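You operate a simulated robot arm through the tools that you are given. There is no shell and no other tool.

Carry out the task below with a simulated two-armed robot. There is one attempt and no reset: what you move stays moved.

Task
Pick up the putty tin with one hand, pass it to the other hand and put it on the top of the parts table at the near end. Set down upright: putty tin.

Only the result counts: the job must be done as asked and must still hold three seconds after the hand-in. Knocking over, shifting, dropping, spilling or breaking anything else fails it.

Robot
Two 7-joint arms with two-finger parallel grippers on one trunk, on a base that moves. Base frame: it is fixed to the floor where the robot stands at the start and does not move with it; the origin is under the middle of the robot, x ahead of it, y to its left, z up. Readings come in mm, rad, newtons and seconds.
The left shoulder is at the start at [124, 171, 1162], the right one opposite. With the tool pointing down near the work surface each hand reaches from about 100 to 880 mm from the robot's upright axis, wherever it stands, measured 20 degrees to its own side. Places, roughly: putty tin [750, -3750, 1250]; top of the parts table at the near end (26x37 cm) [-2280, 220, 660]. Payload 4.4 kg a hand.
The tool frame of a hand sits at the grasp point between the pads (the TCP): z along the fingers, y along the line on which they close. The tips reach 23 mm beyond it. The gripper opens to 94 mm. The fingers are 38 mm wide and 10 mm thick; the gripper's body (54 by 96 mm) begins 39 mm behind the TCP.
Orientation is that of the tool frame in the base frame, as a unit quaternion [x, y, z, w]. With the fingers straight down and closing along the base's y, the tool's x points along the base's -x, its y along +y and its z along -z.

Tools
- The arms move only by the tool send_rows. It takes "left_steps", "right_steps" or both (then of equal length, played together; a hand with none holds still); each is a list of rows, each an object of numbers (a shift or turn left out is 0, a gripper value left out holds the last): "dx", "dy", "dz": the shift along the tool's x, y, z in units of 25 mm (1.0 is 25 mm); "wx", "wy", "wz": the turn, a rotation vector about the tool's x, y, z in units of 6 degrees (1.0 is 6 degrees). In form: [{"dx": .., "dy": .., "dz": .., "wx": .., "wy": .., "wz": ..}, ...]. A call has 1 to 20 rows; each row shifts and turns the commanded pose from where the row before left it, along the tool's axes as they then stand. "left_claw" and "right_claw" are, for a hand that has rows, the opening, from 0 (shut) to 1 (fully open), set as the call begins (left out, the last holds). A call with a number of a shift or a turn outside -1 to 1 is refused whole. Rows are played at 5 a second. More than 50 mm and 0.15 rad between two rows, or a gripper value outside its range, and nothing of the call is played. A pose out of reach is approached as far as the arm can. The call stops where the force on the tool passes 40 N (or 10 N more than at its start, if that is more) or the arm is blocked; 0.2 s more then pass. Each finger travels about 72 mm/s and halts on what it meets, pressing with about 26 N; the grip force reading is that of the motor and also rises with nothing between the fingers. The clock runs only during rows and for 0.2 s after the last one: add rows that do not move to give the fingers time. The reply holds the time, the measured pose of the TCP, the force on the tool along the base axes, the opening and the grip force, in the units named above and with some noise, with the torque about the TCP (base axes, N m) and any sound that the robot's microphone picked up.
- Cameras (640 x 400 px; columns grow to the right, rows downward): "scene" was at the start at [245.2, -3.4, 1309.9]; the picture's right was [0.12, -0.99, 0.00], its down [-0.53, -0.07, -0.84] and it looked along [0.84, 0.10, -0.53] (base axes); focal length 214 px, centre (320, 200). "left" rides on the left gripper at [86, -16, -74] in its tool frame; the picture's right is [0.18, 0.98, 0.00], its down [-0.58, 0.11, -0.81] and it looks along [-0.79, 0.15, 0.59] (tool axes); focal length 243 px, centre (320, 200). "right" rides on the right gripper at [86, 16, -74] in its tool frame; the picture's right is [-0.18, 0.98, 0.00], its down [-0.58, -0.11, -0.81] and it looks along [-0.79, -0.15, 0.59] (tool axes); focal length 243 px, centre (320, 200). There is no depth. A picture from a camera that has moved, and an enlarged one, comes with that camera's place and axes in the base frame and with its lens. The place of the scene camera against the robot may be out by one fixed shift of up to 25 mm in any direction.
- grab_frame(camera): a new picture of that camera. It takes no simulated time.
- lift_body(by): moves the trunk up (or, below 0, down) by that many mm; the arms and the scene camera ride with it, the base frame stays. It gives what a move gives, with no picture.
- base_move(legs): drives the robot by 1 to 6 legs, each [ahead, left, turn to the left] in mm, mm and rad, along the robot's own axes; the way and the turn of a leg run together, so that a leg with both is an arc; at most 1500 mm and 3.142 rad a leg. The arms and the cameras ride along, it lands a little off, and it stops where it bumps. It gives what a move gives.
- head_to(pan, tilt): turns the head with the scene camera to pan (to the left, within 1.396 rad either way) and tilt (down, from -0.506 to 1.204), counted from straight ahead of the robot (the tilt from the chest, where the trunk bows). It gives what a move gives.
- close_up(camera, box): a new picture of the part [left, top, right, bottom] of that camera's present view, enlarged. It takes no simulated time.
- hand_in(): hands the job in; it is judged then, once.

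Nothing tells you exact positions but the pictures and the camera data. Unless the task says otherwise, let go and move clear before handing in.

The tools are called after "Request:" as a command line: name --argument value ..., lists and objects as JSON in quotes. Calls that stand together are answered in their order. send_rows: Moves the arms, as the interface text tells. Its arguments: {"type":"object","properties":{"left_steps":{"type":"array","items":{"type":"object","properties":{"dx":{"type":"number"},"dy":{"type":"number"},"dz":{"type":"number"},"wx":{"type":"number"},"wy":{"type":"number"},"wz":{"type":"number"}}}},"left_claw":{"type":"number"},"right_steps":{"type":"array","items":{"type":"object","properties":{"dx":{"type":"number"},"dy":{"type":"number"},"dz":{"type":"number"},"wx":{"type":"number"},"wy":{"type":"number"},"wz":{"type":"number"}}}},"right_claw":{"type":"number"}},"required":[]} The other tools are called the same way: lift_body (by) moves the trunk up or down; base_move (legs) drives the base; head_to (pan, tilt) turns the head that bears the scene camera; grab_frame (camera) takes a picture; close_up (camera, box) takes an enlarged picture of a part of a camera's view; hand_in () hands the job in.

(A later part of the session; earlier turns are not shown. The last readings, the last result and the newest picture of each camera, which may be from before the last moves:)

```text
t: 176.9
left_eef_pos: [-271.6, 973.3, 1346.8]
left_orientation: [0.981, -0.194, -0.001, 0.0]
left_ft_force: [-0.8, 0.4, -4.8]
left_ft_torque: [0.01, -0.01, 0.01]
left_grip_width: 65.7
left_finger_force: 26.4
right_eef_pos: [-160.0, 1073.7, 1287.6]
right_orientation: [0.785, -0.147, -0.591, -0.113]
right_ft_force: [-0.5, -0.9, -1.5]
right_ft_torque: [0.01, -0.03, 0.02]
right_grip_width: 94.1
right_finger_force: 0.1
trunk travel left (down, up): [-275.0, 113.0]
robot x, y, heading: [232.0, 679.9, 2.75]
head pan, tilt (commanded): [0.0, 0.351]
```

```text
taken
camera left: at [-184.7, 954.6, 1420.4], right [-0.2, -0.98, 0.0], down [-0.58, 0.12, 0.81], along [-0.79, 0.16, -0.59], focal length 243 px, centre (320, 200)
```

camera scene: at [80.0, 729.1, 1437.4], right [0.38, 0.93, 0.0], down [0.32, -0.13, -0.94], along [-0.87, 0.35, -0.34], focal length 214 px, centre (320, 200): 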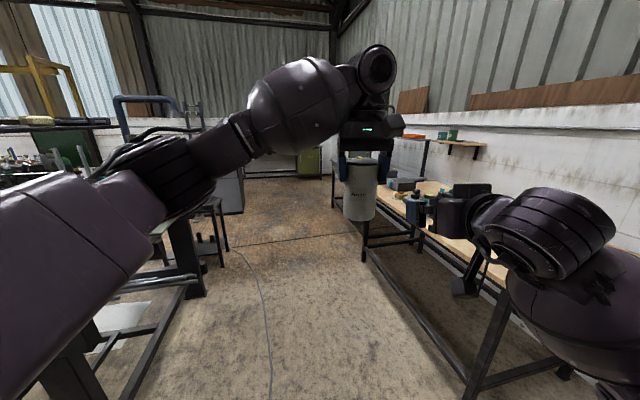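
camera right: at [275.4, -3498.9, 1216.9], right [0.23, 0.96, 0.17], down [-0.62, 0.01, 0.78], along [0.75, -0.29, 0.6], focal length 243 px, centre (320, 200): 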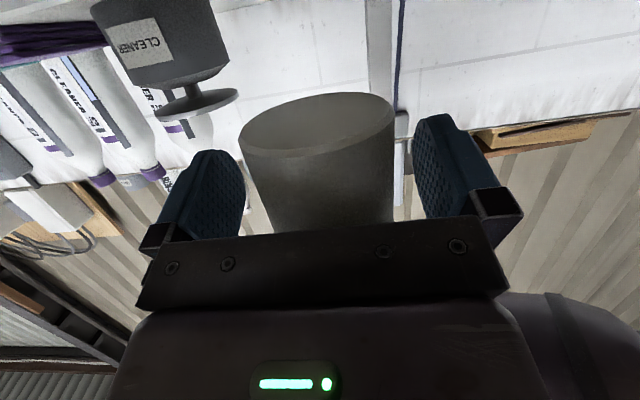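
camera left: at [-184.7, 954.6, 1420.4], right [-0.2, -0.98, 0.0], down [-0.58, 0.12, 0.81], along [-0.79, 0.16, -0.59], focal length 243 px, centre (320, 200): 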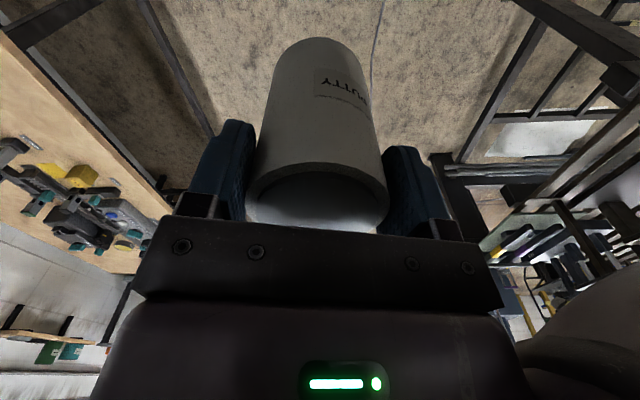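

The tin is fine. My left arm blocks the view toward the parts table, so I lower it slowly and bring it to my left-front, then lower the trunk.

Request:
send_rows --left_steps '[{"dx": 0.04, "dy": 0.12, "dz": 0.16}, {"dx": 0.08, "dy": 0.24, "dz": 0.32}, {"dx": 0.08, "dy": 0.24, "dz": 0.32}, {"dx": 0.08, "dy": 0.24, "dz": 0.32}, {"dx": 0.08, "dy": 0.24, "dz": 0.32}, {"dx": 0.08, "dy": 0.24, "dz": 0.32}, {"dx": 0.08, "dy": 0.24, "dz": 0.32}, {"dx": 0.08, "dy": 0.24, "dz": 0.32}, {"dx": 0.08, "dy": 0.24, "dz": 0.32}, {"dx": 0.08, "dy": 0.24, "dz": 0.32}, {"dx": 0.08, "dy": 0.24, "dz": 0.32}, {"dx": 0.08, "dy": 0.24, "dz": 0.32}, {"dx": 0.08, "dy": 0.24, "dz": 0.32}, {"dx": 0.08, "dy": 0.24, "dz": 0.32}, {"dx": 0.08, "dy": 0.24, "dz": 0.32}, {"dx": 0.08, "dy": 0.24, "dz": 0.32}, {"dx": 0.08, "dy": 0.24, "dz": 0.32}, {"dx": 0.08, "dy": 0.24, "dz": 0.32}, {"dx": 0.08, "dy": 0.24, "dz": 0.32}, {"dx": 0.04, "dy": 0.12, "dz": 0.16}]'

Request:
head_to --pan 0.6 --tilt 0.35

Request:
grab_frame --camera "scene"

Request:
grab_frame --camera "left"

```text
t: 181.1
left_eef_pos: [-281.0, 851.6, 1194.3]
left_orientation: [0.981, -0.195, -0.001, 0.0]
left_ft_force: [0.6, -0.3, -4.9]
left_ft_torque: [-0.03, -0.04, 0.02]
left_grip_width: 65.7
left_finger_force: 26.0
right_eef_pos: [-159.8, 1072.2, 1287.8]
right_orientation: [0.785, -0.148, -0.591, -0.114]
right_ft_force: [-0.7, 0.4, 0.1]
right_ft_torque: [0.01, -0.04, 0.01]
right_grip_width: 94.0
right_finger_force: 0.1
trunk travel left (down, up): [-275.0, 113.0]
robot x, y, heading: [229.0, 678.9, 2.754]
head pan, tilt (commanded): [0.0, 0.351]
```

```text
t: 182.1
left_eef_pos: [-280.0, 853.2, 1194.3]
left_orientation: [0.981, -0.194, 0.0, 0.0]
left_ft_force: [-0.1, 0.4, -4.1]
left_ft_torque: [0.01, -0.05, -0.02]
left_grip_width: 65.8
left_finger_force: 25.9
right_eef_pos: [-161.0, 1073.3, 1288.1]
right_orientation: [0.785, -0.147, -0.591, -0.113]
right_ft_force: [0.4, 0.1, -0.4]
right_ft_torque: [-0.01, -0.03, 0.02]
right_grip_width: 94.2
right_finger_force: 0.1
trunk travel left (down, up): [-275.0, 113.0]
robot x, y, heading: [236.4, 682.5, 2.753]
head pan, tilt (commanded): [0.6, 0.351]
```

```text
taken
camera scene: at [75.2, 674.4, 1437.4], right [-0.21, 0.98, 0.0], down [0.34, 0.07, -0.94], along [-0.92, -0.2, -0.34], focal length 214 px, centre (320, 200)
```

scene: 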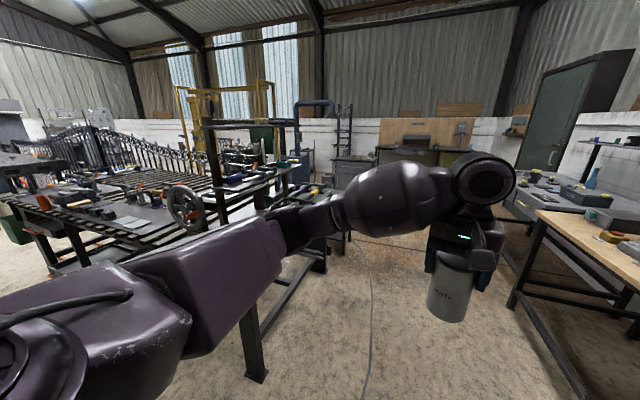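

```text
taken
camera left: at [-194.1, 834.8, 1268.3], right [-0.2, -0.98, 0.0], down [-0.58, 0.12, 0.81], along [-0.79, 0.16, -0.59], focal length 243 px, centre (320, 200)
```

left: 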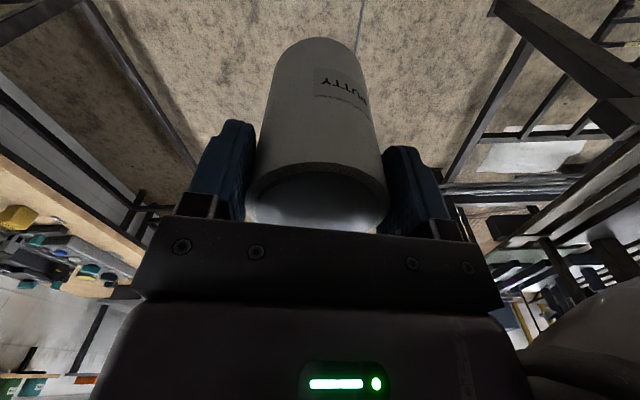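

Now the view opens: the rack and handwheel are at left. The parts table should be around pixel (324,191); I zoom there.

Request:
close_up --camera "scene" --box '[180, 90, 420, 290]'

Request:
close_up --camera "scene" --box '[250, 130, 390, 230]'

```text
2.00 times, centred on (300, 190) of scene
camera zoom: at [75.2, 674.4, 1437.4], right [-0.21, 0.98, 0.0], down [0.34, 0.07, -0.94], along [-0.92, -0.2, -0.34], focal length 429 px, centre (360, 220)
```

zoom: 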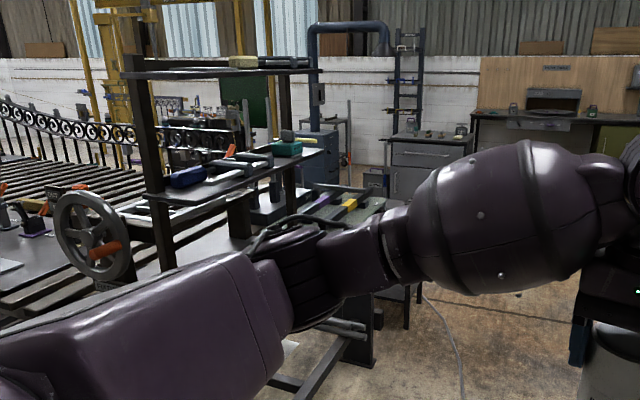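

```text
4.00 times, centred on (320, 180) of scene
camera zoom: at [75.2, 674.4, 1437.4], right [-0.21, 0.98, 0.0], down [0.34, 0.07, -0.94], along [-0.92, -0.2, -0.34], focal length 858 px, centre (320, 280)
```

zoom: 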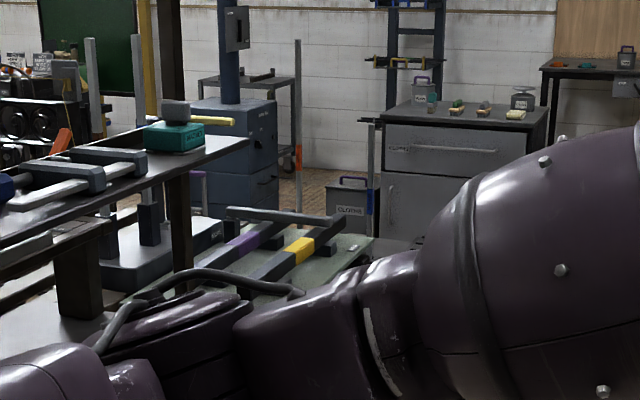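

The parts table appears to be the low pale-green table behind the rack, with a small frame lying on it. I drive along the free floor beside it and then look at it directly.

Request:
base_move --legs '[[0, 0, 0.2], [950, 0, 0], [700, 0, 0]]'

Request:
grab_frame --camera "left"

Request:
head_to --pan 0.9 --tilt 0.4

Request:
grab_frame --camera "scene"

```text
t: 191.3
left_eef_pos: [-1924.0, 1047.4, 1194.3]
left_orientation: [0.996, -0.091, 0.0, 0.001]
left_ft_force: [-0.6, -0.7, -4.5]
left_ft_torque: [-0.03, -0.07, -0.01]
left_grip_width: 65.9
left_finger_force: 25.7
right_eef_pos: [-1852.8, 1288.3, 1288.5]
right_orientation: [0.796, -0.064, -0.6, -0.051]
right_ft_force: [0.2, -0.5, -0.2]
right_ft_torque: [0.02, -0.01, -0.01]
right_grip_width: 94.1
right_finger_force: 0.1
trunk travel left (down, up): [-275.0, 113.0]
robot x, y, heading: [-1389.8, 988.4, 2.959]
head pan, tilt (commanded): [0.6, 0.351]
```

```text
taken
camera left: at [-1836.3, 1048.3, 1268.1], right [0.0, -1.0, 0.0], down [-0.59, 0.0, 0.81], along [-0.81, 0.0, -0.59], focal length 243 px, centre (320, 200)
```

left: 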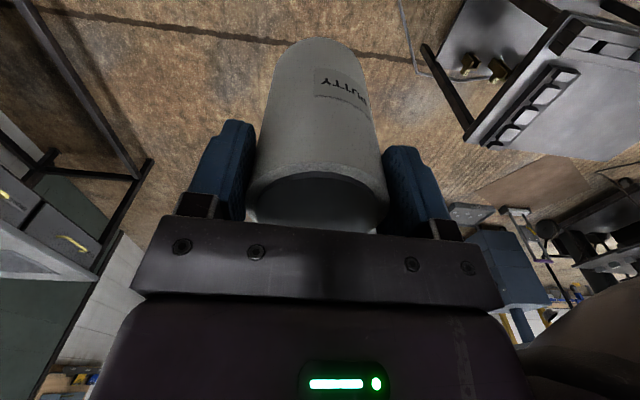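

```text
t: 192.1
left_eef_pos: [-1924.4, 1048.9, 1194.0]
left_orientation: [0.996, -0.091, 0.0, 0.001]
left_ft_force: [0.8, 0.2, -4.1]
left_ft_torque: [0.02, -0.02, 0.02]
left_grip_width: 65.8
left_finger_force: 26.1
right_eef_pos: [-1852.3, 1288.3, 1288.8]
right_orientation: [0.796, -0.064, -0.599, -0.05]
right_ft_force: [0.0, 0.2, 0.9]
right_ft_torque: [0.0, 0.02, -0.01]
right_grip_width: 94.2
right_finger_force: 0.1
trunk travel left (down, up): [-275.0, 113.0]
robot x, y, heading: [-1384.6, 986.0, 2.962]
head pan, tilt (commanded): [0.901, 0.4]
```

```text
taken
camera scene: at [-1526.8, 922.8, 1432.9], right [-0.66, 0.75, 0.0], down [0.29, 0.26, -0.92], along [-0.69, -0.61, -0.39], focal length 214 px, centre (320, 200)
```

scene: 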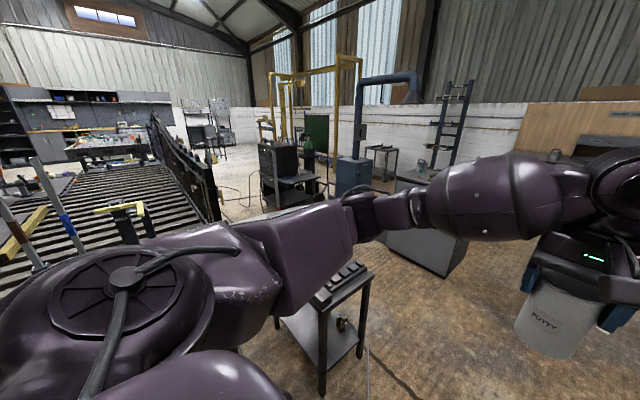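

The parts table is the small trolley with a slotted rail, just behind my left arm in this view. I turn left ~0.89 rad to face it directly.

Request:
base_move --legs '[[0, 0, 0.887]]'

Request:
head_to --pan 0.0 --tilt 0.6

Request:
grab_frame --camera "scene"

Request:
grab_frame --camera "left"

```text
t: 194.8
left_eef_pos: [-1769.4, 602.7, 1193.2]
left_orientation: [0.936, 0.351, 0.0, 0.0]
left_ft_force: [1.0, -0.1, -4.1]
left_ft_torque: [0.05, 0.0, 0.01]
left_grip_width: 65.8
left_finger_force: 26.1
right_eef_pos: [-1912.9, 806.7, 1288.7]
right_orientation: [0.745, 0.288, -0.562, 0.215]
right_ft_force: [0.7, 0.1, 0.3]
right_ft_torque: [0.03, -0.01, -0.04]
right_grip_width: 94.4
right_finger_force: 0.0
trunk travel left (down, up): [-275.0, 113.0]
robot x, y, heading: [-1382.6, 983.9, -2.423]
head pan, tilt (commanded): [0.901, 0.4]
```

```text
t: 196.0
left_eef_pos: [-1769.1, 603.0, 1195.5]
left_orientation: [0.936, 0.351, 0.0, 0.001]
left_ft_force: [0.8, 0.8, -4.1]
left_ft_torque: [0.05, -0.04, -0.02]
left_grip_width: 65.9
left_finger_force: 26.3
right_eef_pos: [-1913.4, 806.1, 1287.3]
right_orientation: [0.745, 0.288, -0.562, 0.215]
right_ft_force: [0.0, 0.2, -0.3]
right_ft_torque: [-0.01, 0.01, 0.05]
right_grip_width: 94.1
right_finger_force: 0.2
trunk travel left (down, up): [-275.0, 113.0]
robot x, y, heading: [-1385.3, 981.5, -2.422]
head pan, tilt (commanded): [0.0, 0.6]
```

```text
taken
camera scene: at [-1505.8, 861.5, 1414.7], right [-0.66, 0.75, 0.0], down [0.42, 0.37, -0.83], along [-0.62, -0.55, -0.56], focal length 214 px, centre (320, 200)
```

scene: 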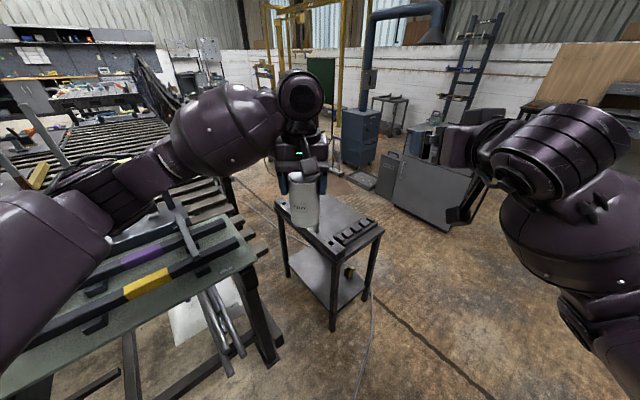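

```text
taken
camera left: at [-1715.3, 671.6, 1268.2], right [0.78, -0.62, 0.0], down [-0.37, -0.46, 0.81], along [-0.5, -0.63, -0.59], focal length 243 px, centre (320, 200)
```

left: 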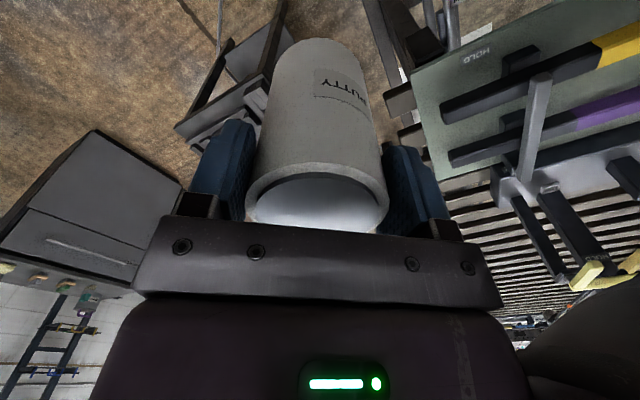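

The small table with the slotted block is straight ahead, partly hidden by the tin. I zoom on it.

Request:
close_up --camera "scene" --box '[240, 150, 420, 350]'

Request:
close_up --camera "scene" --box '[265, 180, 395, 270]'

```text
2.00 times, centred on (330, 250) of scene
camera zoom: at [-1505.8, 861.5, 1414.7], right [-0.66, 0.75, 0.0], down [0.42, 0.37, -0.83], along [-0.62, -0.55, -0.56], focal length 429 px, centre (300, 100)
```

zoom: 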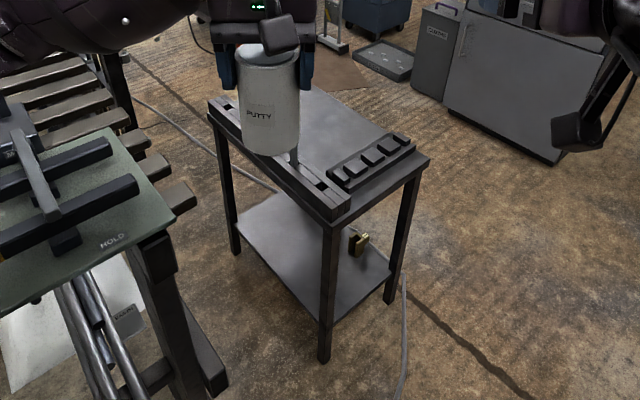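

```text
4.44 times, centred on (330, 225) of scene
camera zoom: at [-1505.8, 861.5, 1414.7], right [-0.66, 0.75, 0.0], down [0.42, 0.37, -0.83], along [-0.62, -0.55, -0.56], focal length 953 px, centre (276, 89)
```

zoom: 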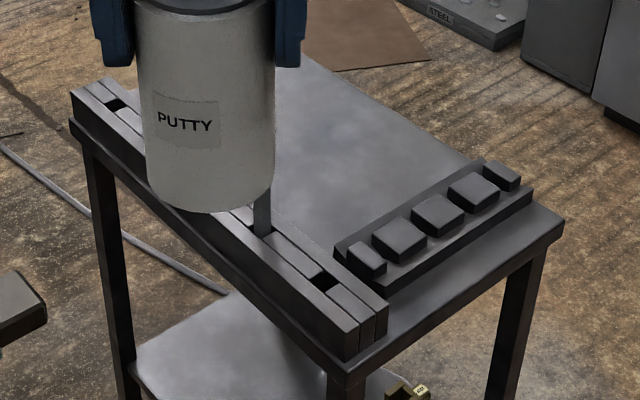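

The table's free area matches the given spot (-2280, 220): fence along one long edge, block tray on the end nearest me. I'd rather approach from the tray end, away from the green table at left, so I check the space to my right first.

Request:
head_to --pan -1.0 --tilt 0.5

Request:
grab_frame --camera "scene"

```text
t: 197.2
left_eef_pos: [-1768.8, 602.9, 1193.8]
left_orientation: [0.936, 0.351, 0.0, 0.001]
left_ft_force: [0.0, -0.5, -4.3]
left_ft_torque: [0.03, -0.05, -0.02]
left_grip_width: 65.4
left_finger_force: 26.0
right_eef_pos: [-1913.5, 807.0, 1287.8]
right_orientation: [0.745, 0.288, -0.562, 0.215]
right_ft_force: [0.1, -0.1, 0.0]
right_ft_torque: [-0.01, -0.03, -0.03]
right_grip_width: 94.0
right_finger_force: 0.1
trunk travel left (down, up): [-275.0, 113.0]
robot x, y, heading: [-1386.5, 983.9, -2.422]
head pan, tilt (commanded): [-1.0, 0.499]
```

```text
taken
camera scene: at [-1526.9, 944.9, 1423.8], right [0.27, 0.96, 0.0], down [0.46, -0.13, -0.88], along [-0.84, 0.24, -0.48], focal length 214 px, centre (320, 200)
```

scene: 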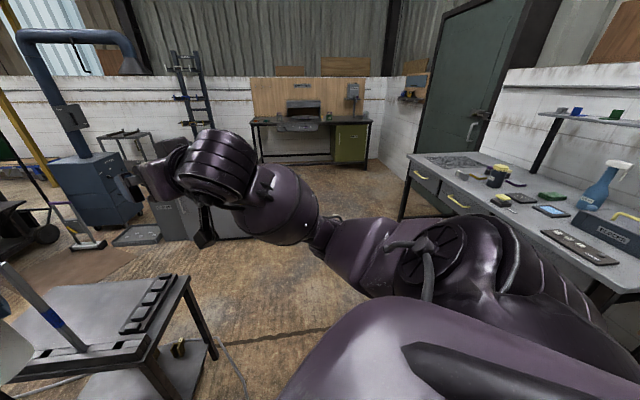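

The small table stands in the open; tall rods stand in its fence on the far side from the tray's right end. I'll go around to approach from the fence-free corner, first driving diagonally ahead-right, then turning left.

Request:
base_move --legs '[[398, -706, 0]]'

Request:
base_move --legs '[[0, 0, 1.47]]'

Request:
grab_frame --camera "left"

Request:
head_to --pan -0.4 --tilt 0.5

Request:
grab_frame --camera "scene"

```text
t: 203.9
left_eef_pos: [-2541.3, 889.2, 1194.0]
left_orientation: [0.939, 0.345, 0.001, 0.001]
left_ft_force: [-0.4, 0.8, -3.8]
left_ft_torque: [0.0, -0.03, -0.05]
left_grip_width: 65.5
left_finger_force: 26.2
right_eef_pos: [-2680.5, 1096.8, 1287.1]
right_orientation: [0.747, 0.283, -0.563, 0.212]
right_ft_force: [0.1, -0.9, -0.9]
right_ft_torque: [-0.07, 0.01, 0.0]
right_grip_width: 93.9
right_finger_force: 0.0
trunk travel left (down, up): [-275.0, 113.0]
robot x, y, heading: [-2152.4, 1265.0, -2.435]
head pan, tilt (commanded): [-1.0, 0.499]
```

```text
t: 208.0
left_eef_pos: [-1812.0, 843.2, 1193.6]
left_orientation: [0.462, 0.887, 0.002, 0.001]
left_ft_force: [-0.8, 0.5, -4.2]
left_ft_torque: [0.01, 0.01, 0.02]
left_grip_width: 65.4
left_finger_force: 25.6
right_eef_pos: [-2031.3, 722.9, 1288.2]
right_orientation: [0.361, 0.712, -0.275, 0.535]
right_ft_force: [-0.3, -0.3, 0.4]
right_ft_torque: [0.0, -0.01, -0.01]
right_grip_width: 94.1
right_finger_force: 0.1
trunk travel left (down, up): [-275.0, 113.0]
robot x, y, heading: [-2155.3, 1268.6, -0.957]
head pan, tilt (commanded): [-1.0, 0.499]
```

```text
taken
camera left: at [-1874.6, 904.7, 1268.1], right [0.7, 0.71, 0.0], down [0.42, -0.41, 0.81], along [0.58, -0.56, -0.59], focal length 243 px, centre (320, 200)
```

left: 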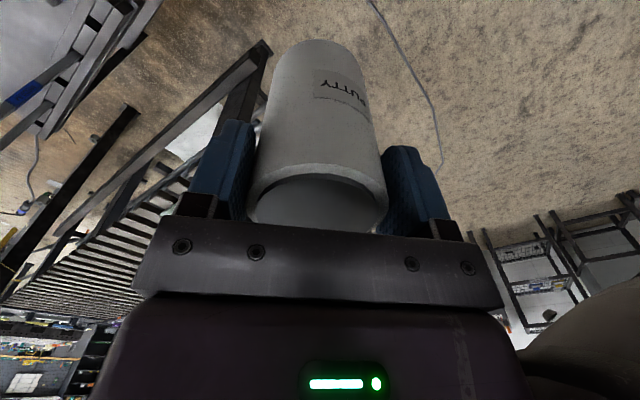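

```text
t: 209.0
left_eef_pos: [-1811.7, 842.2, 1194.5]
left_orientation: [0.461, 0.887, 0.001, 0.001]
left_ft_force: [-0.5, -0.1, -3.1]
left_ft_torque: [0.01, 0.02, -0.01]
left_grip_width: 65.5
left_finger_force: 25.9
right_eef_pos: [-2031.9, 722.4, 1287.9]
right_orientation: [0.361, 0.712, -0.274, 0.536]
right_ft_force: [0.0, 0.5, 0.1]
right_ft_torque: [-0.02, 0.01, 0.02]
right_grip_width: 94.0
right_finger_force: 0.0
trunk travel left (down, up): [-275.0, 113.0]
robot x, y, heading: [-2152.8, 1261.3, -0.958]
head pan, tilt (commanded): [-0.4, 0.499]
```

```text
taken
camera scene: at [-2084.4, 1100.0, 1423.8], right [-0.98, -0.21, 0.0], down [-0.1, 0.47, -0.88], along [0.19, -0.86, -0.48], focal length 214 px, centre (320, 200)
```

scene: 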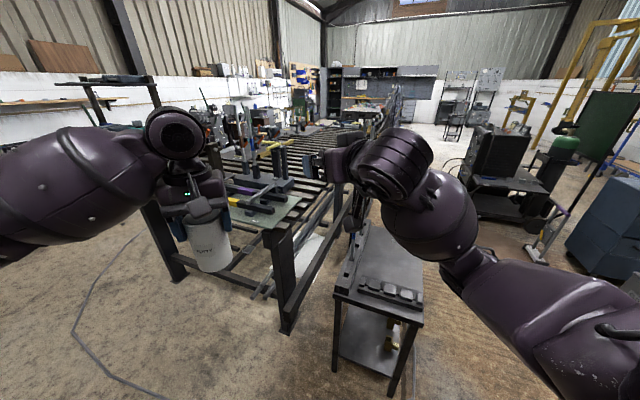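

Now I have a clear view of the parts table: tray of blocks on its near edge, fence with a rod on its left, free top in the middle. I zoom in to check it.

Request:
close_up --camera "scene" --box '[310, 180, 450, 320]'

```text
2.86 times, centred on (380, 250) of scene
camera zoom: at [-2084.4, 1100.0, 1423.8], right [-0.98, -0.21, 0.0], down [-0.1, 0.47, -0.88], along [0.19, -0.86, -0.48], focal length 613 px, centre (149, 57)
```

zoom: 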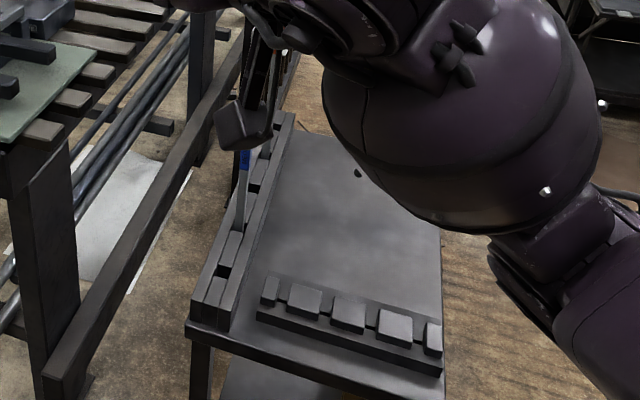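

The layout is as I understood. I strafe right around the tray end so that the free corner side of the table faces me and the target lies ahead-left.

Request:
base_move --legs '[[0, -854, 0]]'

Request:
head_to --pan 0.3 --tilt 0.6

Request:
grab_frame --camera "scene"

Request:
grab_frame --camera "left"

```text
t: 216.8
left_eef_pos: [-2503.9, 351.1, 1192.4]
left_orientation: [0.458, 0.889, 0.001, 0.0]
left_ft_force: [-1.3, 0.1, -4.3]
left_ft_torque: [0.01, -0.03, 0.03]
left_grip_width: 65.7
left_finger_force: 25.9
right_eef_pos: [-2721.9, 228.2, 1287.8]
right_orientation: [0.359, 0.713, -0.273, 0.537]
right_ft_force: [-0.4, 0.7, 0.2]
right_ft_torque: [-0.03, 0.01, 0.03]
right_grip_width: 93.9
right_finger_force: 0.0
trunk travel left (down, up): [-275.0, 113.0]
robot x, y, heading: [-2846.9, 768.2, -0.947]
head pan, tilt (commanded): [-0.4, 0.499]
```

```text
t: 217.9
left_eef_pos: [-2503.4, 352.2, 1194.3]
left_orientation: [0.459, 0.889, 0.001, 0.0]
left_ft_force: [-0.1, 0.5, -4.1]
left_ft_torque: [0.02, 0.02, -0.01]
left_grip_width: 65.5
left_finger_force: 25.8
right_eef_pos: [-2723.1, 228.9, 1287.9]
right_orientation: [0.359, 0.713, -0.273, 0.537]
right_ft_force: [0.5, -0.2, 0.2]
right_ft_torque: [0.02, -0.02, -0.04]
right_grip_width: 94.1
right_finger_force: 0.1
trunk travel left (down, up): [-275.0, 113.0]
robot x, y, heading: [-2847.1, 770.4, -0.948]
head pan, tilt (commanded): [0.3, 0.6]
```

```text
taken
camera scene: at [-2728.0, 641.2, 1414.7], right [-0.6, -0.8, 0.0], down [-0.45, 0.34, -0.82], along [0.66, -0.5, -0.57], focal length 214 px, centre (320, 200)
```

scene: 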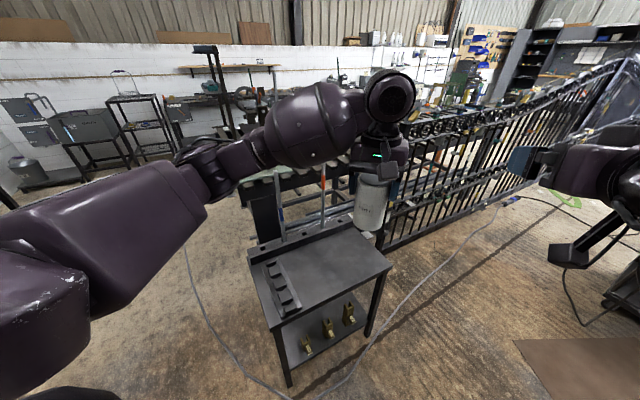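

```text
taken
camera left: at [-2567.4, 412.0, 1268.0], right [0.69, 0.72, 0.0], down [0.42, -0.41, 0.81], along [0.58, -0.56, -0.59], focal length 243 px, centre (320, 200)
```

left: 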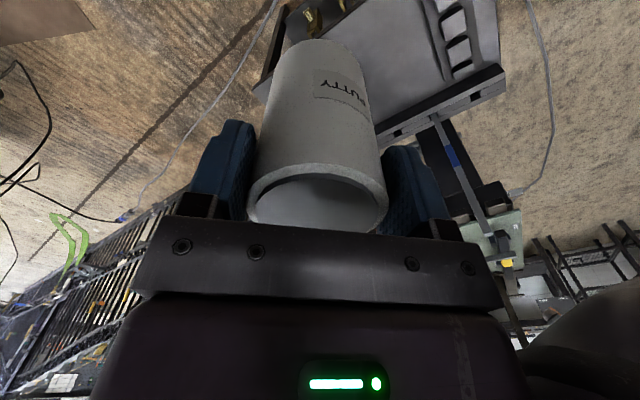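

Now I see the table's free top clearly from its open side, with the tray at left and two rods in the far fence. The target point projects to about (335,263), the middle of the free area. I zoom in.

Request:
close_up --camera "scene" --box '[230, 150, 410, 330]'

Request:
close_up --camera "left" --box '[230, 0, 560, 260]'

```text
2.22 times, centred on (320, 240) of scene
camera zoom: at [-2728.0, 641.2, 1414.7], right [-0.6, -0.8, 0.0], down [-0.45, 0.34, -0.82], along [0.66, -0.5, -0.57], focal length 477 px, centre (320, 111)
```

zoom: 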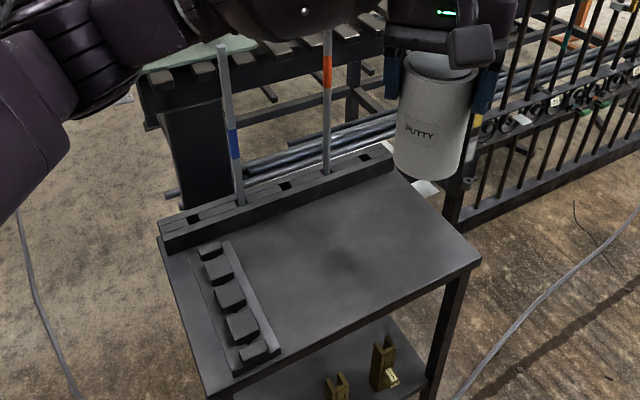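

```text
1.54 times, centred on (395, 130) of left
camera zoom: at [-2567.4, 412.0, 1268.0], right [0.69, 0.72, 0.0], down [0.42, -0.41, 0.81], along [0.58, -0.56, -0.59], focal length 373 px, centre (205, 308)
```

zoom: 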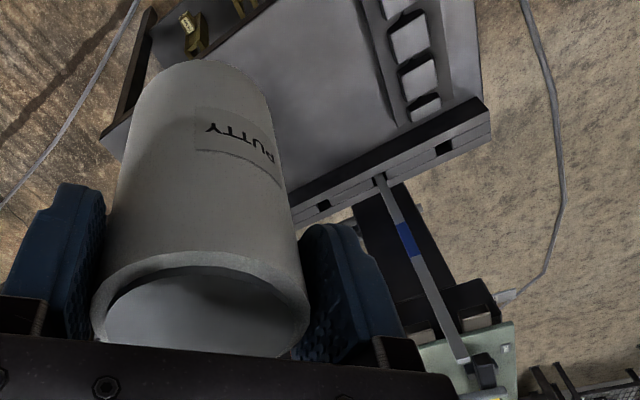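

All clear. I lower the trunk by 100 mm for a better arm posture and drive 90 mm closer, checking that the tin stays put.

Request:
lift_body --by -100

Request:
base_move --legs '[[90, 0, 0]]'

Request:
grab_frame --camera "left"

Request:
grab_frame --camera "scene"

```text
t: 219.2
left_eef_pos: [-2504.7, 351.1, 1096.8]
left_orientation: [0.459, 0.888, -0.001, 0.002]
left_ft_force: [0.2, 0.2, -3.4]
left_ft_torque: [-0.03, 0.0, 0.06]
left_grip_width: 65.6
left_finger_force: 25.8
right_eef_pos: [-2692.8, 186.7, 1083.8]
right_orientation: [0.389, 0.769, -0.229, 0.452]
right_ft_force: [-0.9, -0.4, 0.2]
right_ft_torque: [0.01, 0.03, -0.02]
right_grip_width: 93.9
right_finger_force: 0.0
trunk travel left (down, up): [-175.0, 213.0]
robot x, y, heading: [-2847.5, 772.7, -0.948]
head pan, tilt (commanded): [0.3, 0.6]
```

```text
t: 220.3
left_eef_pos: [-2452.0, 277.3, 1093.4]
left_orientation: [0.459, 0.889, 0.001, 0.001]
left_ft_force: [0.2, -0.7, -4.8]
left_ft_torque: [0.04, 0.02, -0.01]
left_grip_width: 65.4
left_finger_force: 26.7
right_eef_pos: [-2639.6, 112.8, 1081.5]
right_orientation: [0.389, 0.77, -0.229, 0.451]
right_ft_force: [1.2, 0.0, -0.7]
right_ft_torque: [0.02, -0.01, -0.06]
right_grip_width: 93.7
right_finger_force: 0.1
trunk travel left (down, up): [-175.0, 213.0]
robot x, y, heading: [-2794.8, 698.8, -0.952]
head pan, tilt (commanded): [0.3, 0.6]
```

```text
taken
camera left: at [-2515.1, 338.1, 1167.8], right [0.7, 0.72, 0.0], down [0.42, -0.41, 0.81], along [0.58, -0.56, -0.59], focal length 243 px, centre (320, 200)
```

left: 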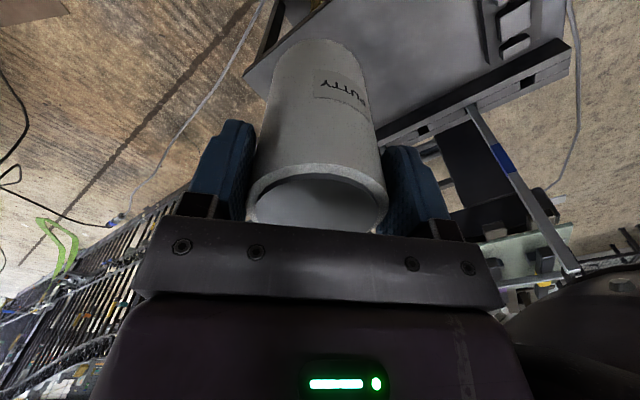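

```text
taken
camera scene: at [-2630.7, 505.0, 1306.5], right [-0.6, -0.8, 0.0], down [-0.45, 0.34, -0.82], along [0.66, -0.5, -0.57], focal length 214 px, centre (320, 200)
```

scene: 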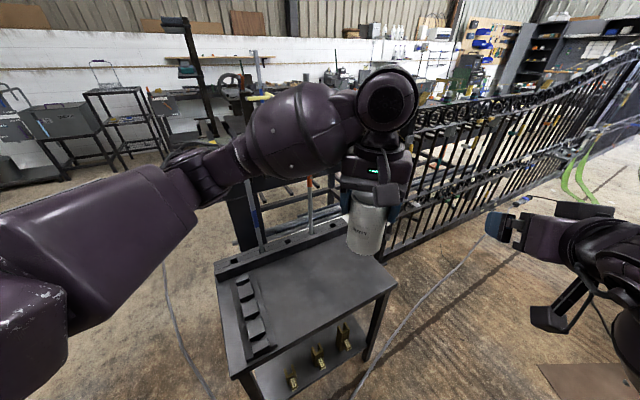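

The tin is steady and the rods are over 180 mm from the chosen spot. I extend the left arm slowly to above the middle of the free area, about (-2281, 245).

Request:
send_rows --left_steps '[{"dx": -0.139, "dy": 0.134}, {"dx": -0.278, "dy": 0.269}, {"dx": -0.278, "dy": 0.269}, {"dx": -0.278, "dy": 0.269}, {"dx": -0.278, "dy": 0.269}, {"dx": -0.278, "dy": 0.269}, {"dx": -0.278, "dy": 0.269}, {"dx": -0.278, "dy": 0.269}, {"dx": -0.278, "dy": 0.269}, {"dx": -0.278, "dy": 0.269}, {"dx": -0.278, "dy": 0.269}, {"dx": -0.278, "dy": 0.269}, {"dx": -0.278, "dy": 0.269}, {"dx": -0.278, "dy": 0.269}, {"dx": -0.278, "dy": 0.269}, {"dx": -0.278, "dy": 0.269}, {"dx": -0.278, "dy": 0.269}, {"dx": -0.278, "dy": 0.269}, {"dx": -0.139, "dy": 0.134}]'

Request:
grab_frame --camera "left"

Request:
grab_frame --camera "scene"

Request:
close_up --camera "scene" --box '[200, 160, 420, 360]'

```text
t: 224.3
left_eef_pos: [-2281.6, 243.1, 1094.5]
left_orientation: [0.46, 0.888, 0.0, 0.0]
left_ft_force: [-0.2, 0.3, -4.9]
left_ft_torque: [0.02, 0.02, -0.02]
left_grip_width: 65.6
left_finger_force: 26.2
right_eef_pos: [-2639.4, 113.6, 1082.0]
right_orientation: [0.389, 0.771, -0.227, 0.45]
right_ft_force: [0.3, -0.9, 0.3]
right_ft_torque: [-0.02, 0.01, -0.04]
right_grip_width: 93.9
right_finger_force: 0.0
trunk travel left (down, up): [-175.0, 213.0]
robot x, y, heading: [-2789.9, 691.7, -0.948]
head pan, tilt (commanded): [0.3, 0.6]
```

```text
taken
camera left: at [-2344.6, 304.9, 1168.4], right [0.7, 0.72, 0.0], down [0.42, -0.41, 0.81], along [0.58, -0.56, -0.59], focal length 243 px, centre (320, 200)
```

left: 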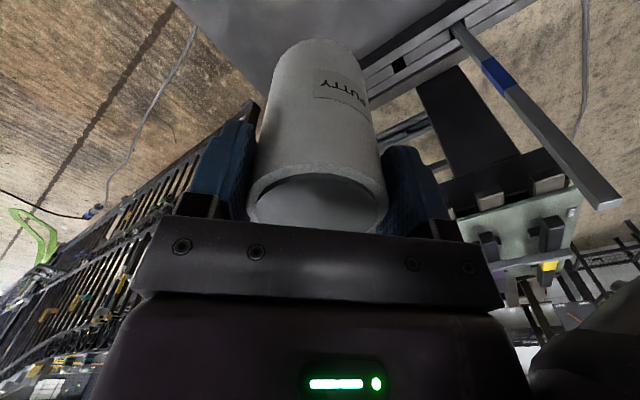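

```text
taken
camera scene: at [-2631.1, 505.6, 1306.6], right [-0.6, -0.8, 0.0], down [-0.45, 0.34, -0.82], along [0.66, -0.5, -0.57], focal length 214 px, centre (320, 200)
```

scene: 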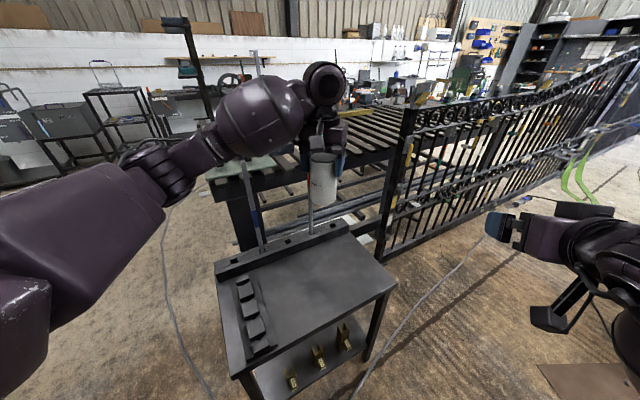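

```text
2.00 times, centred on (310, 260) of scene
camera zoom: at [-2631.1, 505.6, 1306.6], right [-0.6, -0.8, 0.0], down [-0.45, 0.34, -0.82], along [0.66, -0.5, -0.57], focal length 429 px, centre (340, 80)
```

zoom: 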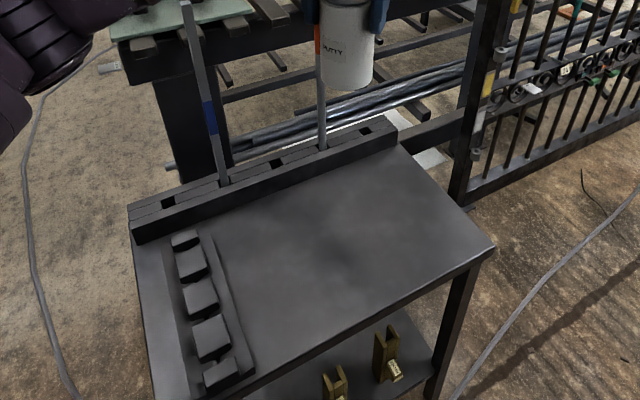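

The spot directly below the tin projects onto the middle of the free area, clear of tray and rods. I lower the tin slowly 200 mm and check the arm's clearance to the rods.

Request:
send_rows --left_steps '[{"dz": 0.2}, {"dz": 0.4}, {"dz": 0.42}, {"dz": 0.42}, {"dz": 0.42}, {"dz": 0.42}, {"dz": 0.42}, {"dz": 0.42}, {"dz": 0.42}, {"dz": 0.42}, {"dz": 0.42}, {"dz": 0.42}, {"dz": 0.42}, {"dz": 0.42}, {"dz": 0.42}, {"dz": 0.42}, {"dz": 0.42}, {"dz": 0.42}, {"dz": 0.42}, {"dz": 0.2}]'

Request:
grab_frame --camera "left"

Request:
grab_frame --camera "scene"

```text
t: 228.5
left_eef_pos: [-2280.6, 245.5, 893.4]
left_orientation: [0.459, 0.888, 0.0, 0.0]
left_ft_force: [0.1, 0.7, -3.4]
left_ft_torque: [0.05, 0.0, -0.03]
left_grip_width: 65.7
left_finger_force: 26.1
right_eef_pos: [-2640.0, 113.1, 1081.2]
right_orientation: [0.389, 0.77, -0.228, 0.451]
right_ft_force: [-0.3, 0.7, -0.4]
right_ft_torque: [0.04, -0.01, -0.02]
right_grip_width: 94.2
right_finger_force: 0.2
trunk travel left (down, up): [-175.0, 213.0]
robot x, y, heading: [-2794.2, 695.5, -0.95]
head pan, tilt (commanded): [0.3, 0.6]
```

```text
taken
camera left: at [-2343.8, 306.3, 969.0], right [0.7, 0.72, 0.0], down [0.42, -0.41, 0.81], along [0.58, -0.56, -0.59], focal length 243 px, centre (320, 200)
```

left: 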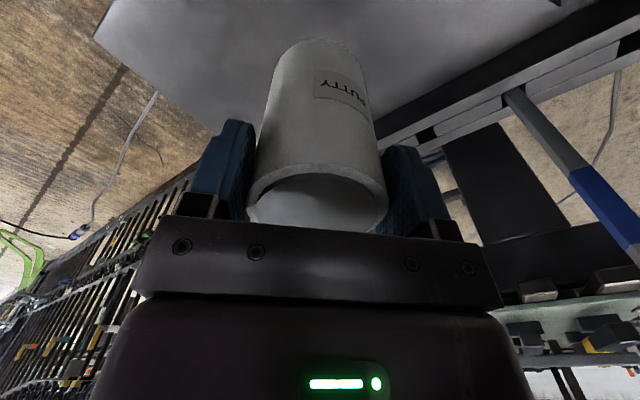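

```text
taken
camera scene: at [-2631.1, 505.7, 1306.6], right [-0.6, -0.8, 0.0], down [-0.45, 0.34, -0.82], along [0.66, -0.5, -0.57], focal length 214 px, centre (320, 200)
```

scene: 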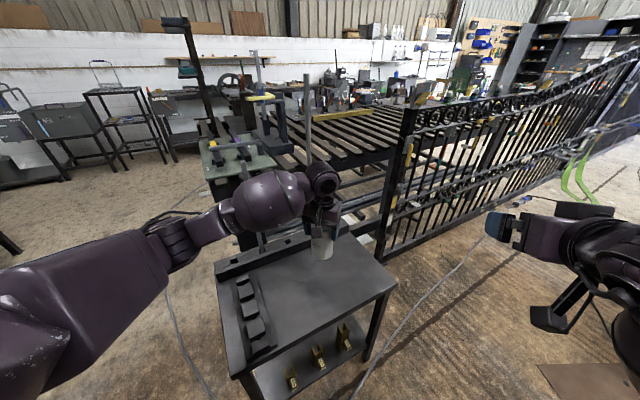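

I look closely at the forearm versus the rods before lowering further.

Request:
close_up --camera "scene" --box '[190, 120, 390, 300]'

Request:
close_up --camera "left" --box '[360, 0, 640, 240]'

```text
2.22 times, centred on (290, 210) of scene
camera zoom: at [-2631.1, 505.7, 1306.6], right [-0.6, -0.8, 0.0], down [-0.45, 0.34, -0.82], along [0.66, -0.5, -0.57], focal length 477 px, centre (387, 178)
```

zoom: 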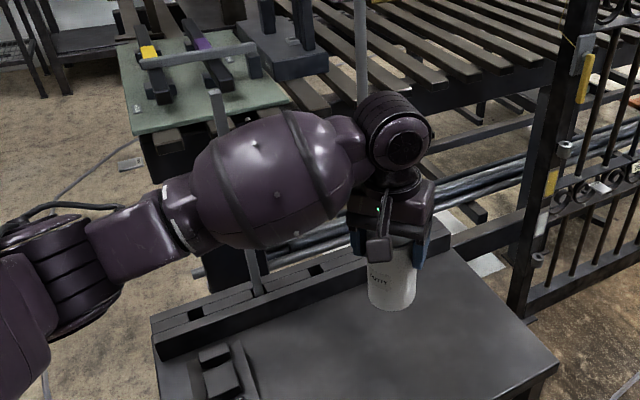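

```text
1.67 times, centred on (500, 120) of left
camera zoom: at [-2343.8, 306.3, 969.0], right [0.7, 0.72, 0.0], down [0.42, -0.41, 0.81], along [0.58, -0.56, -0.59], focal length 404 px, centre (20, 333)
```

zoom: 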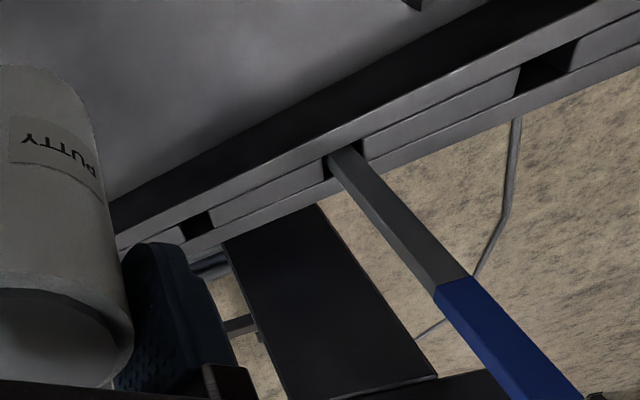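

The forearm clears the rod by about 100 mm. I lower another 115 mm.

Request:
send_rows --left_steps '[{"dz": 0.2}, {"dz": 0.4}, {"dz": 0.4}, {"dz": 0.4}, {"dz": 0.4}, {"dz": 0.4}, {"dz": 0.4}, {"dz": 0.4}, {"dz": 0.4}, {"dz": 0.4}, {"dz": 0.4}, {"dz": 0.3}, {"dz": 0.1}]'

Request:
grab_frame --camera "left"

Request:
close_up --camera "scene" --box '[190, 120, 410, 360]'

```text
t: 231.3
left_eef_pos: [-2279.8, 244.9, 780.3]
left_orientation: [0.459, 0.889, 0.0, -0.001]
left_ft_force: [-0.5, 0.0, -3.8]
left_ft_torque: [0.04, 0.05, 0.01]
left_grip_width: 65.9
left_finger_force: 26.3
right_eef_pos: [-2639.0, 112.8, 1081.9]
right_orientation: [0.389, 0.771, -0.228, 0.45]
right_ft_force: [-0.2, 0.2, 0.2]
right_ft_torque: [0.04, 0.0, 0.0]
right_grip_width: 94.1
right_finger_force: 0.1
trunk travel left (down, up): [-175.0, 213.0]
robot x, y, heading: [-2793.6, 698.3, -0.952]
head pan, tilt (commanded): [0.3, 0.6]
```

```text
taken
camera left: at [-2343.0, 305.5, 854.5], right [0.7, 0.72, 0.0], down [0.42, -0.41, 0.81], along [0.58, -0.56, -0.59], focal length 243 px, centre (320, 200)
```

left: 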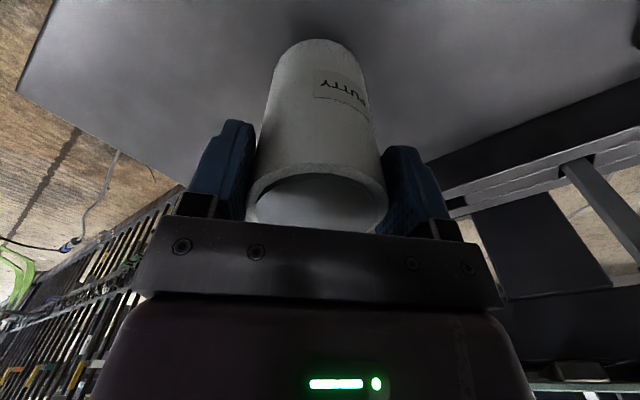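

```text
1.67 times, centred on (300, 240) of scene
camera zoom: at [-2631.1, 505.7, 1306.6], right [-0.6, -0.8, 0.0], down [-0.45, 0.34, -0.82], along [0.66, -0.5, -0.57], focal length 358 px, centre (353, 133)
```

zoom: 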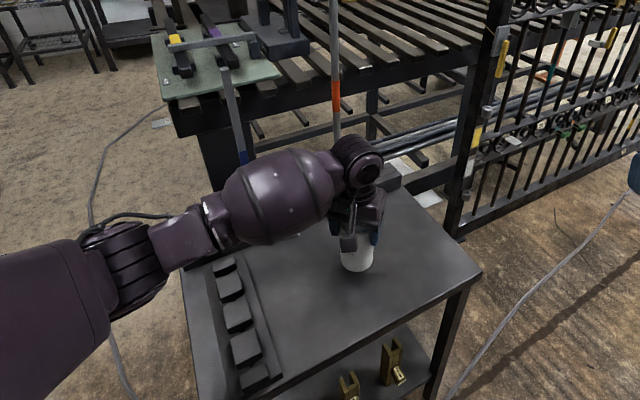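

The tin hovers a few centimetres over the free area. I lower it in fine steps until contact.

Request:
send_rows --left_steps '[{"dz": 0.12}, {"dz": 0.16}, {"dz": 0.16}, {"dz": 0.12}, {"dz": 0.08}]'

Request:
send_rows --left_steps '[{"dz": 0.06}, {"dz": 0.06}, {"dz": 0.06}]'

```text
t: 232.5
left_eef_pos: [-2280.2, 245.2, 763.8]
left_orientation: [0.46, 0.888, 0.001, 0.0]
left_ft_force: [-0.5, 0.2, -5.0]
left_ft_torque: [0.03, -0.03, 0.0]
left_grip_width: 65.5
left_finger_force: 26.0
right_eef_pos: [-2640.1, 112.9, 1081.5]
right_orientation: [0.388, 0.77, -0.228, 0.451]
right_ft_force: [0.0, 0.2, -0.2]
right_ft_torque: [0.01, -0.02, 0.03]
right_grip_width: 93.8
right_finger_force: 0.0
trunk travel left (down, up): [-175.0, 213.0]
robot x, y, heading: [-2794.5, 698.0, -0.95]
head pan, tilt (commanded): [0.3, 0.6]
```

```text
t: 233.3
left_eef_pos: [-2279.8, 244.8, 761.2]
left_orientation: [0.458, 0.889, 0.001, 0.0]
left_ft_force: [0.7, 0.5, -4.5]
left_ft_torque: [-0.01, 0.01, 0.04]
left_grip_width: 65.7
left_finger_force: 26.3
right_eef_pos: [-2639.2, 112.8, 1081.7]
right_orientation: [0.388, 0.771, -0.228, 0.451]
right_ft_force: [-0.5, 0.0, -0.5]
right_ft_torque: [-0.01, -0.03, 0.0]
right_grip_width: 94.0
right_finger_force: 0.1
trunk travel left (down, up): [-175.0, 213.0]
robot x, y, heading: [-2795.7, 697.8, -0.947]
head pan, tilt (commanded): [0.3, 0.6]
```

Request:
send_rows --left_steps '[{"dz": 0.06}, {"dz": 0.06}]'

Request:
send_rows --left_steps '[{"dz": 0.05}, {"dz": 0.04}]'

```text
t: 233.9
left_eef_pos: [-2280.9, 243.5, 757.8]
left_orientation: [0.459, 0.888, 0.0, 0.001]
left_ft_force: [0.4, 1.5, -1.6]
left_ft_torque: [-0.02, 0.05, 0.0]
left_grip_width: 65.4
left_finger_force: 26.2
right_eef_pos: [-2639.6, 112.5, 1082.0]
right_orientation: [0.389, 0.77, -0.229, 0.451]
right_ft_force: [0.5, 0.4, -0.5]
right_ft_torque: [0.01, 0.02, 0.0]
right_grip_width: 93.8
right_finger_force: 0.0
trunk travel left (down, up): [-175.0, 213.0]
robot x, y, heading: [-2795.7, 698.9, -0.948]
head pan, tilt (commanded): [0.3, 0.6]
```

```text
t: 234.5
left_eef_pos: [-2280.8, 246.0, 757.9]
left_orientation: [0.459, 0.889, -0.001, 0.003]
left_ft_force: [4.2, 1.1, 12.3]
left_ft_torque: [0.32, 0.01, -0.06]
left_grip_width: 65.9
left_finger_force: 25.8
right_eef_pos: [-2641.9, 113.7, 1083.0]
right_orientation: [0.389, 0.77, -0.229, 0.452]
right_ft_force: [-0.4, 0.8, 1.2]
right_ft_torque: [0.0, -0.01, 0.04]
right_grip_width: 94.1
right_finger_force: 0.1
trunk travel left (down, up): [-175.0, 213.0]
robot x, y, heading: [-2795.7, 699.7, -0.95]
head pan, tilt (commanded): [0.3, 0.6]
```

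The tin has landed on the table (12 N contact). I ease off by about 1.5 mm, then open the left gripper.

Request:
send_rows --left_steps '[{"dz": -0.05}, {"dz": 0}]'

Request:
send_rows --left_steps '[{"dz": 0}, {"dz": 0}, {"dz": 0}, {"dz": 0}]' --left_claw 1.0

Request:
grab_frame --camera "left"

```text
t: 235.1
left_eef_pos: [-2280.6, 245.2, 757.4]
left_orientation: [0.458, 0.889, -0.001, 0.002]
left_ft_force: [5.9, -2.5, 13.1]
left_ft_torque: [-0.14, -0.15, 0.02]
left_grip_width: 65.5
left_finger_force: 26.1
right_eef_pos: [-2639.6, 114.7, 1082.0]
right_orientation: [0.389, 0.77, -0.228, 0.451]
right_ft_force: [0.6, -0.8, -0.2]
right_ft_torque: [-0.01, 0.01, 0.02]
right_grip_width: 94.0
right_finger_force: 0.1
trunk travel left (down, up): [-175.0, 213.0]
robot x, y, heading: [-2793.9, 699.1, -0.949]
head pan, tilt (commanded): [0.3, 0.6]
```

```text
t: 236.1
left_eef_pos: [-2281.7, 244.4, 756.2]
left_orientation: [0.459, 0.888, 0.0, 0.001]
left_ft_force: [0.3, 0.1, -0.3]
left_ft_torque: [-0.02, 0.0, -0.02]
left_grip_width: 94.0
left_finger_force: 0.0
right_eef_pos: [-2641.5, 113.8, 1082.4]
right_orientation: [0.389, 0.77, -0.228, 0.451]
right_ft_force: [0.4, 0.2, 0.3]
right_ft_torque: [-0.01, -0.02, 0.02]
right_grip_width: 94.0
right_finger_force: 0.1
trunk travel left (down, up): [-175.0, 213.0]
robot x, y, heading: [-2790.1, 699.7, -0.948]
head pan, tilt (commanded): [0.3, 0.6]
```

```text
taken
camera left: at [-2344.0, 306.0, 830.4], right [0.7, 0.72, 0.0], down [0.42, -0.41, 0.81], along [0.58, -0.56, -0.59], focal length 243 px, centre (320, 200)
```

left: 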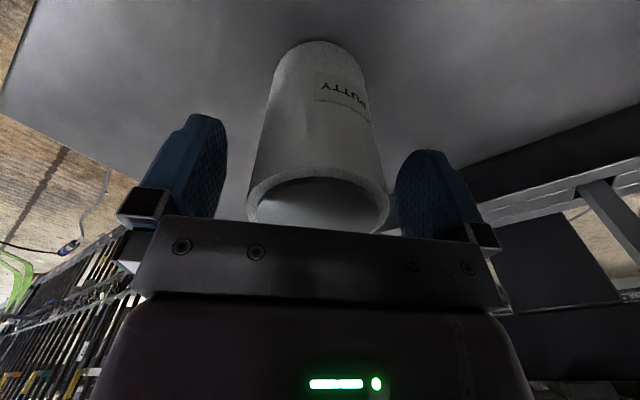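

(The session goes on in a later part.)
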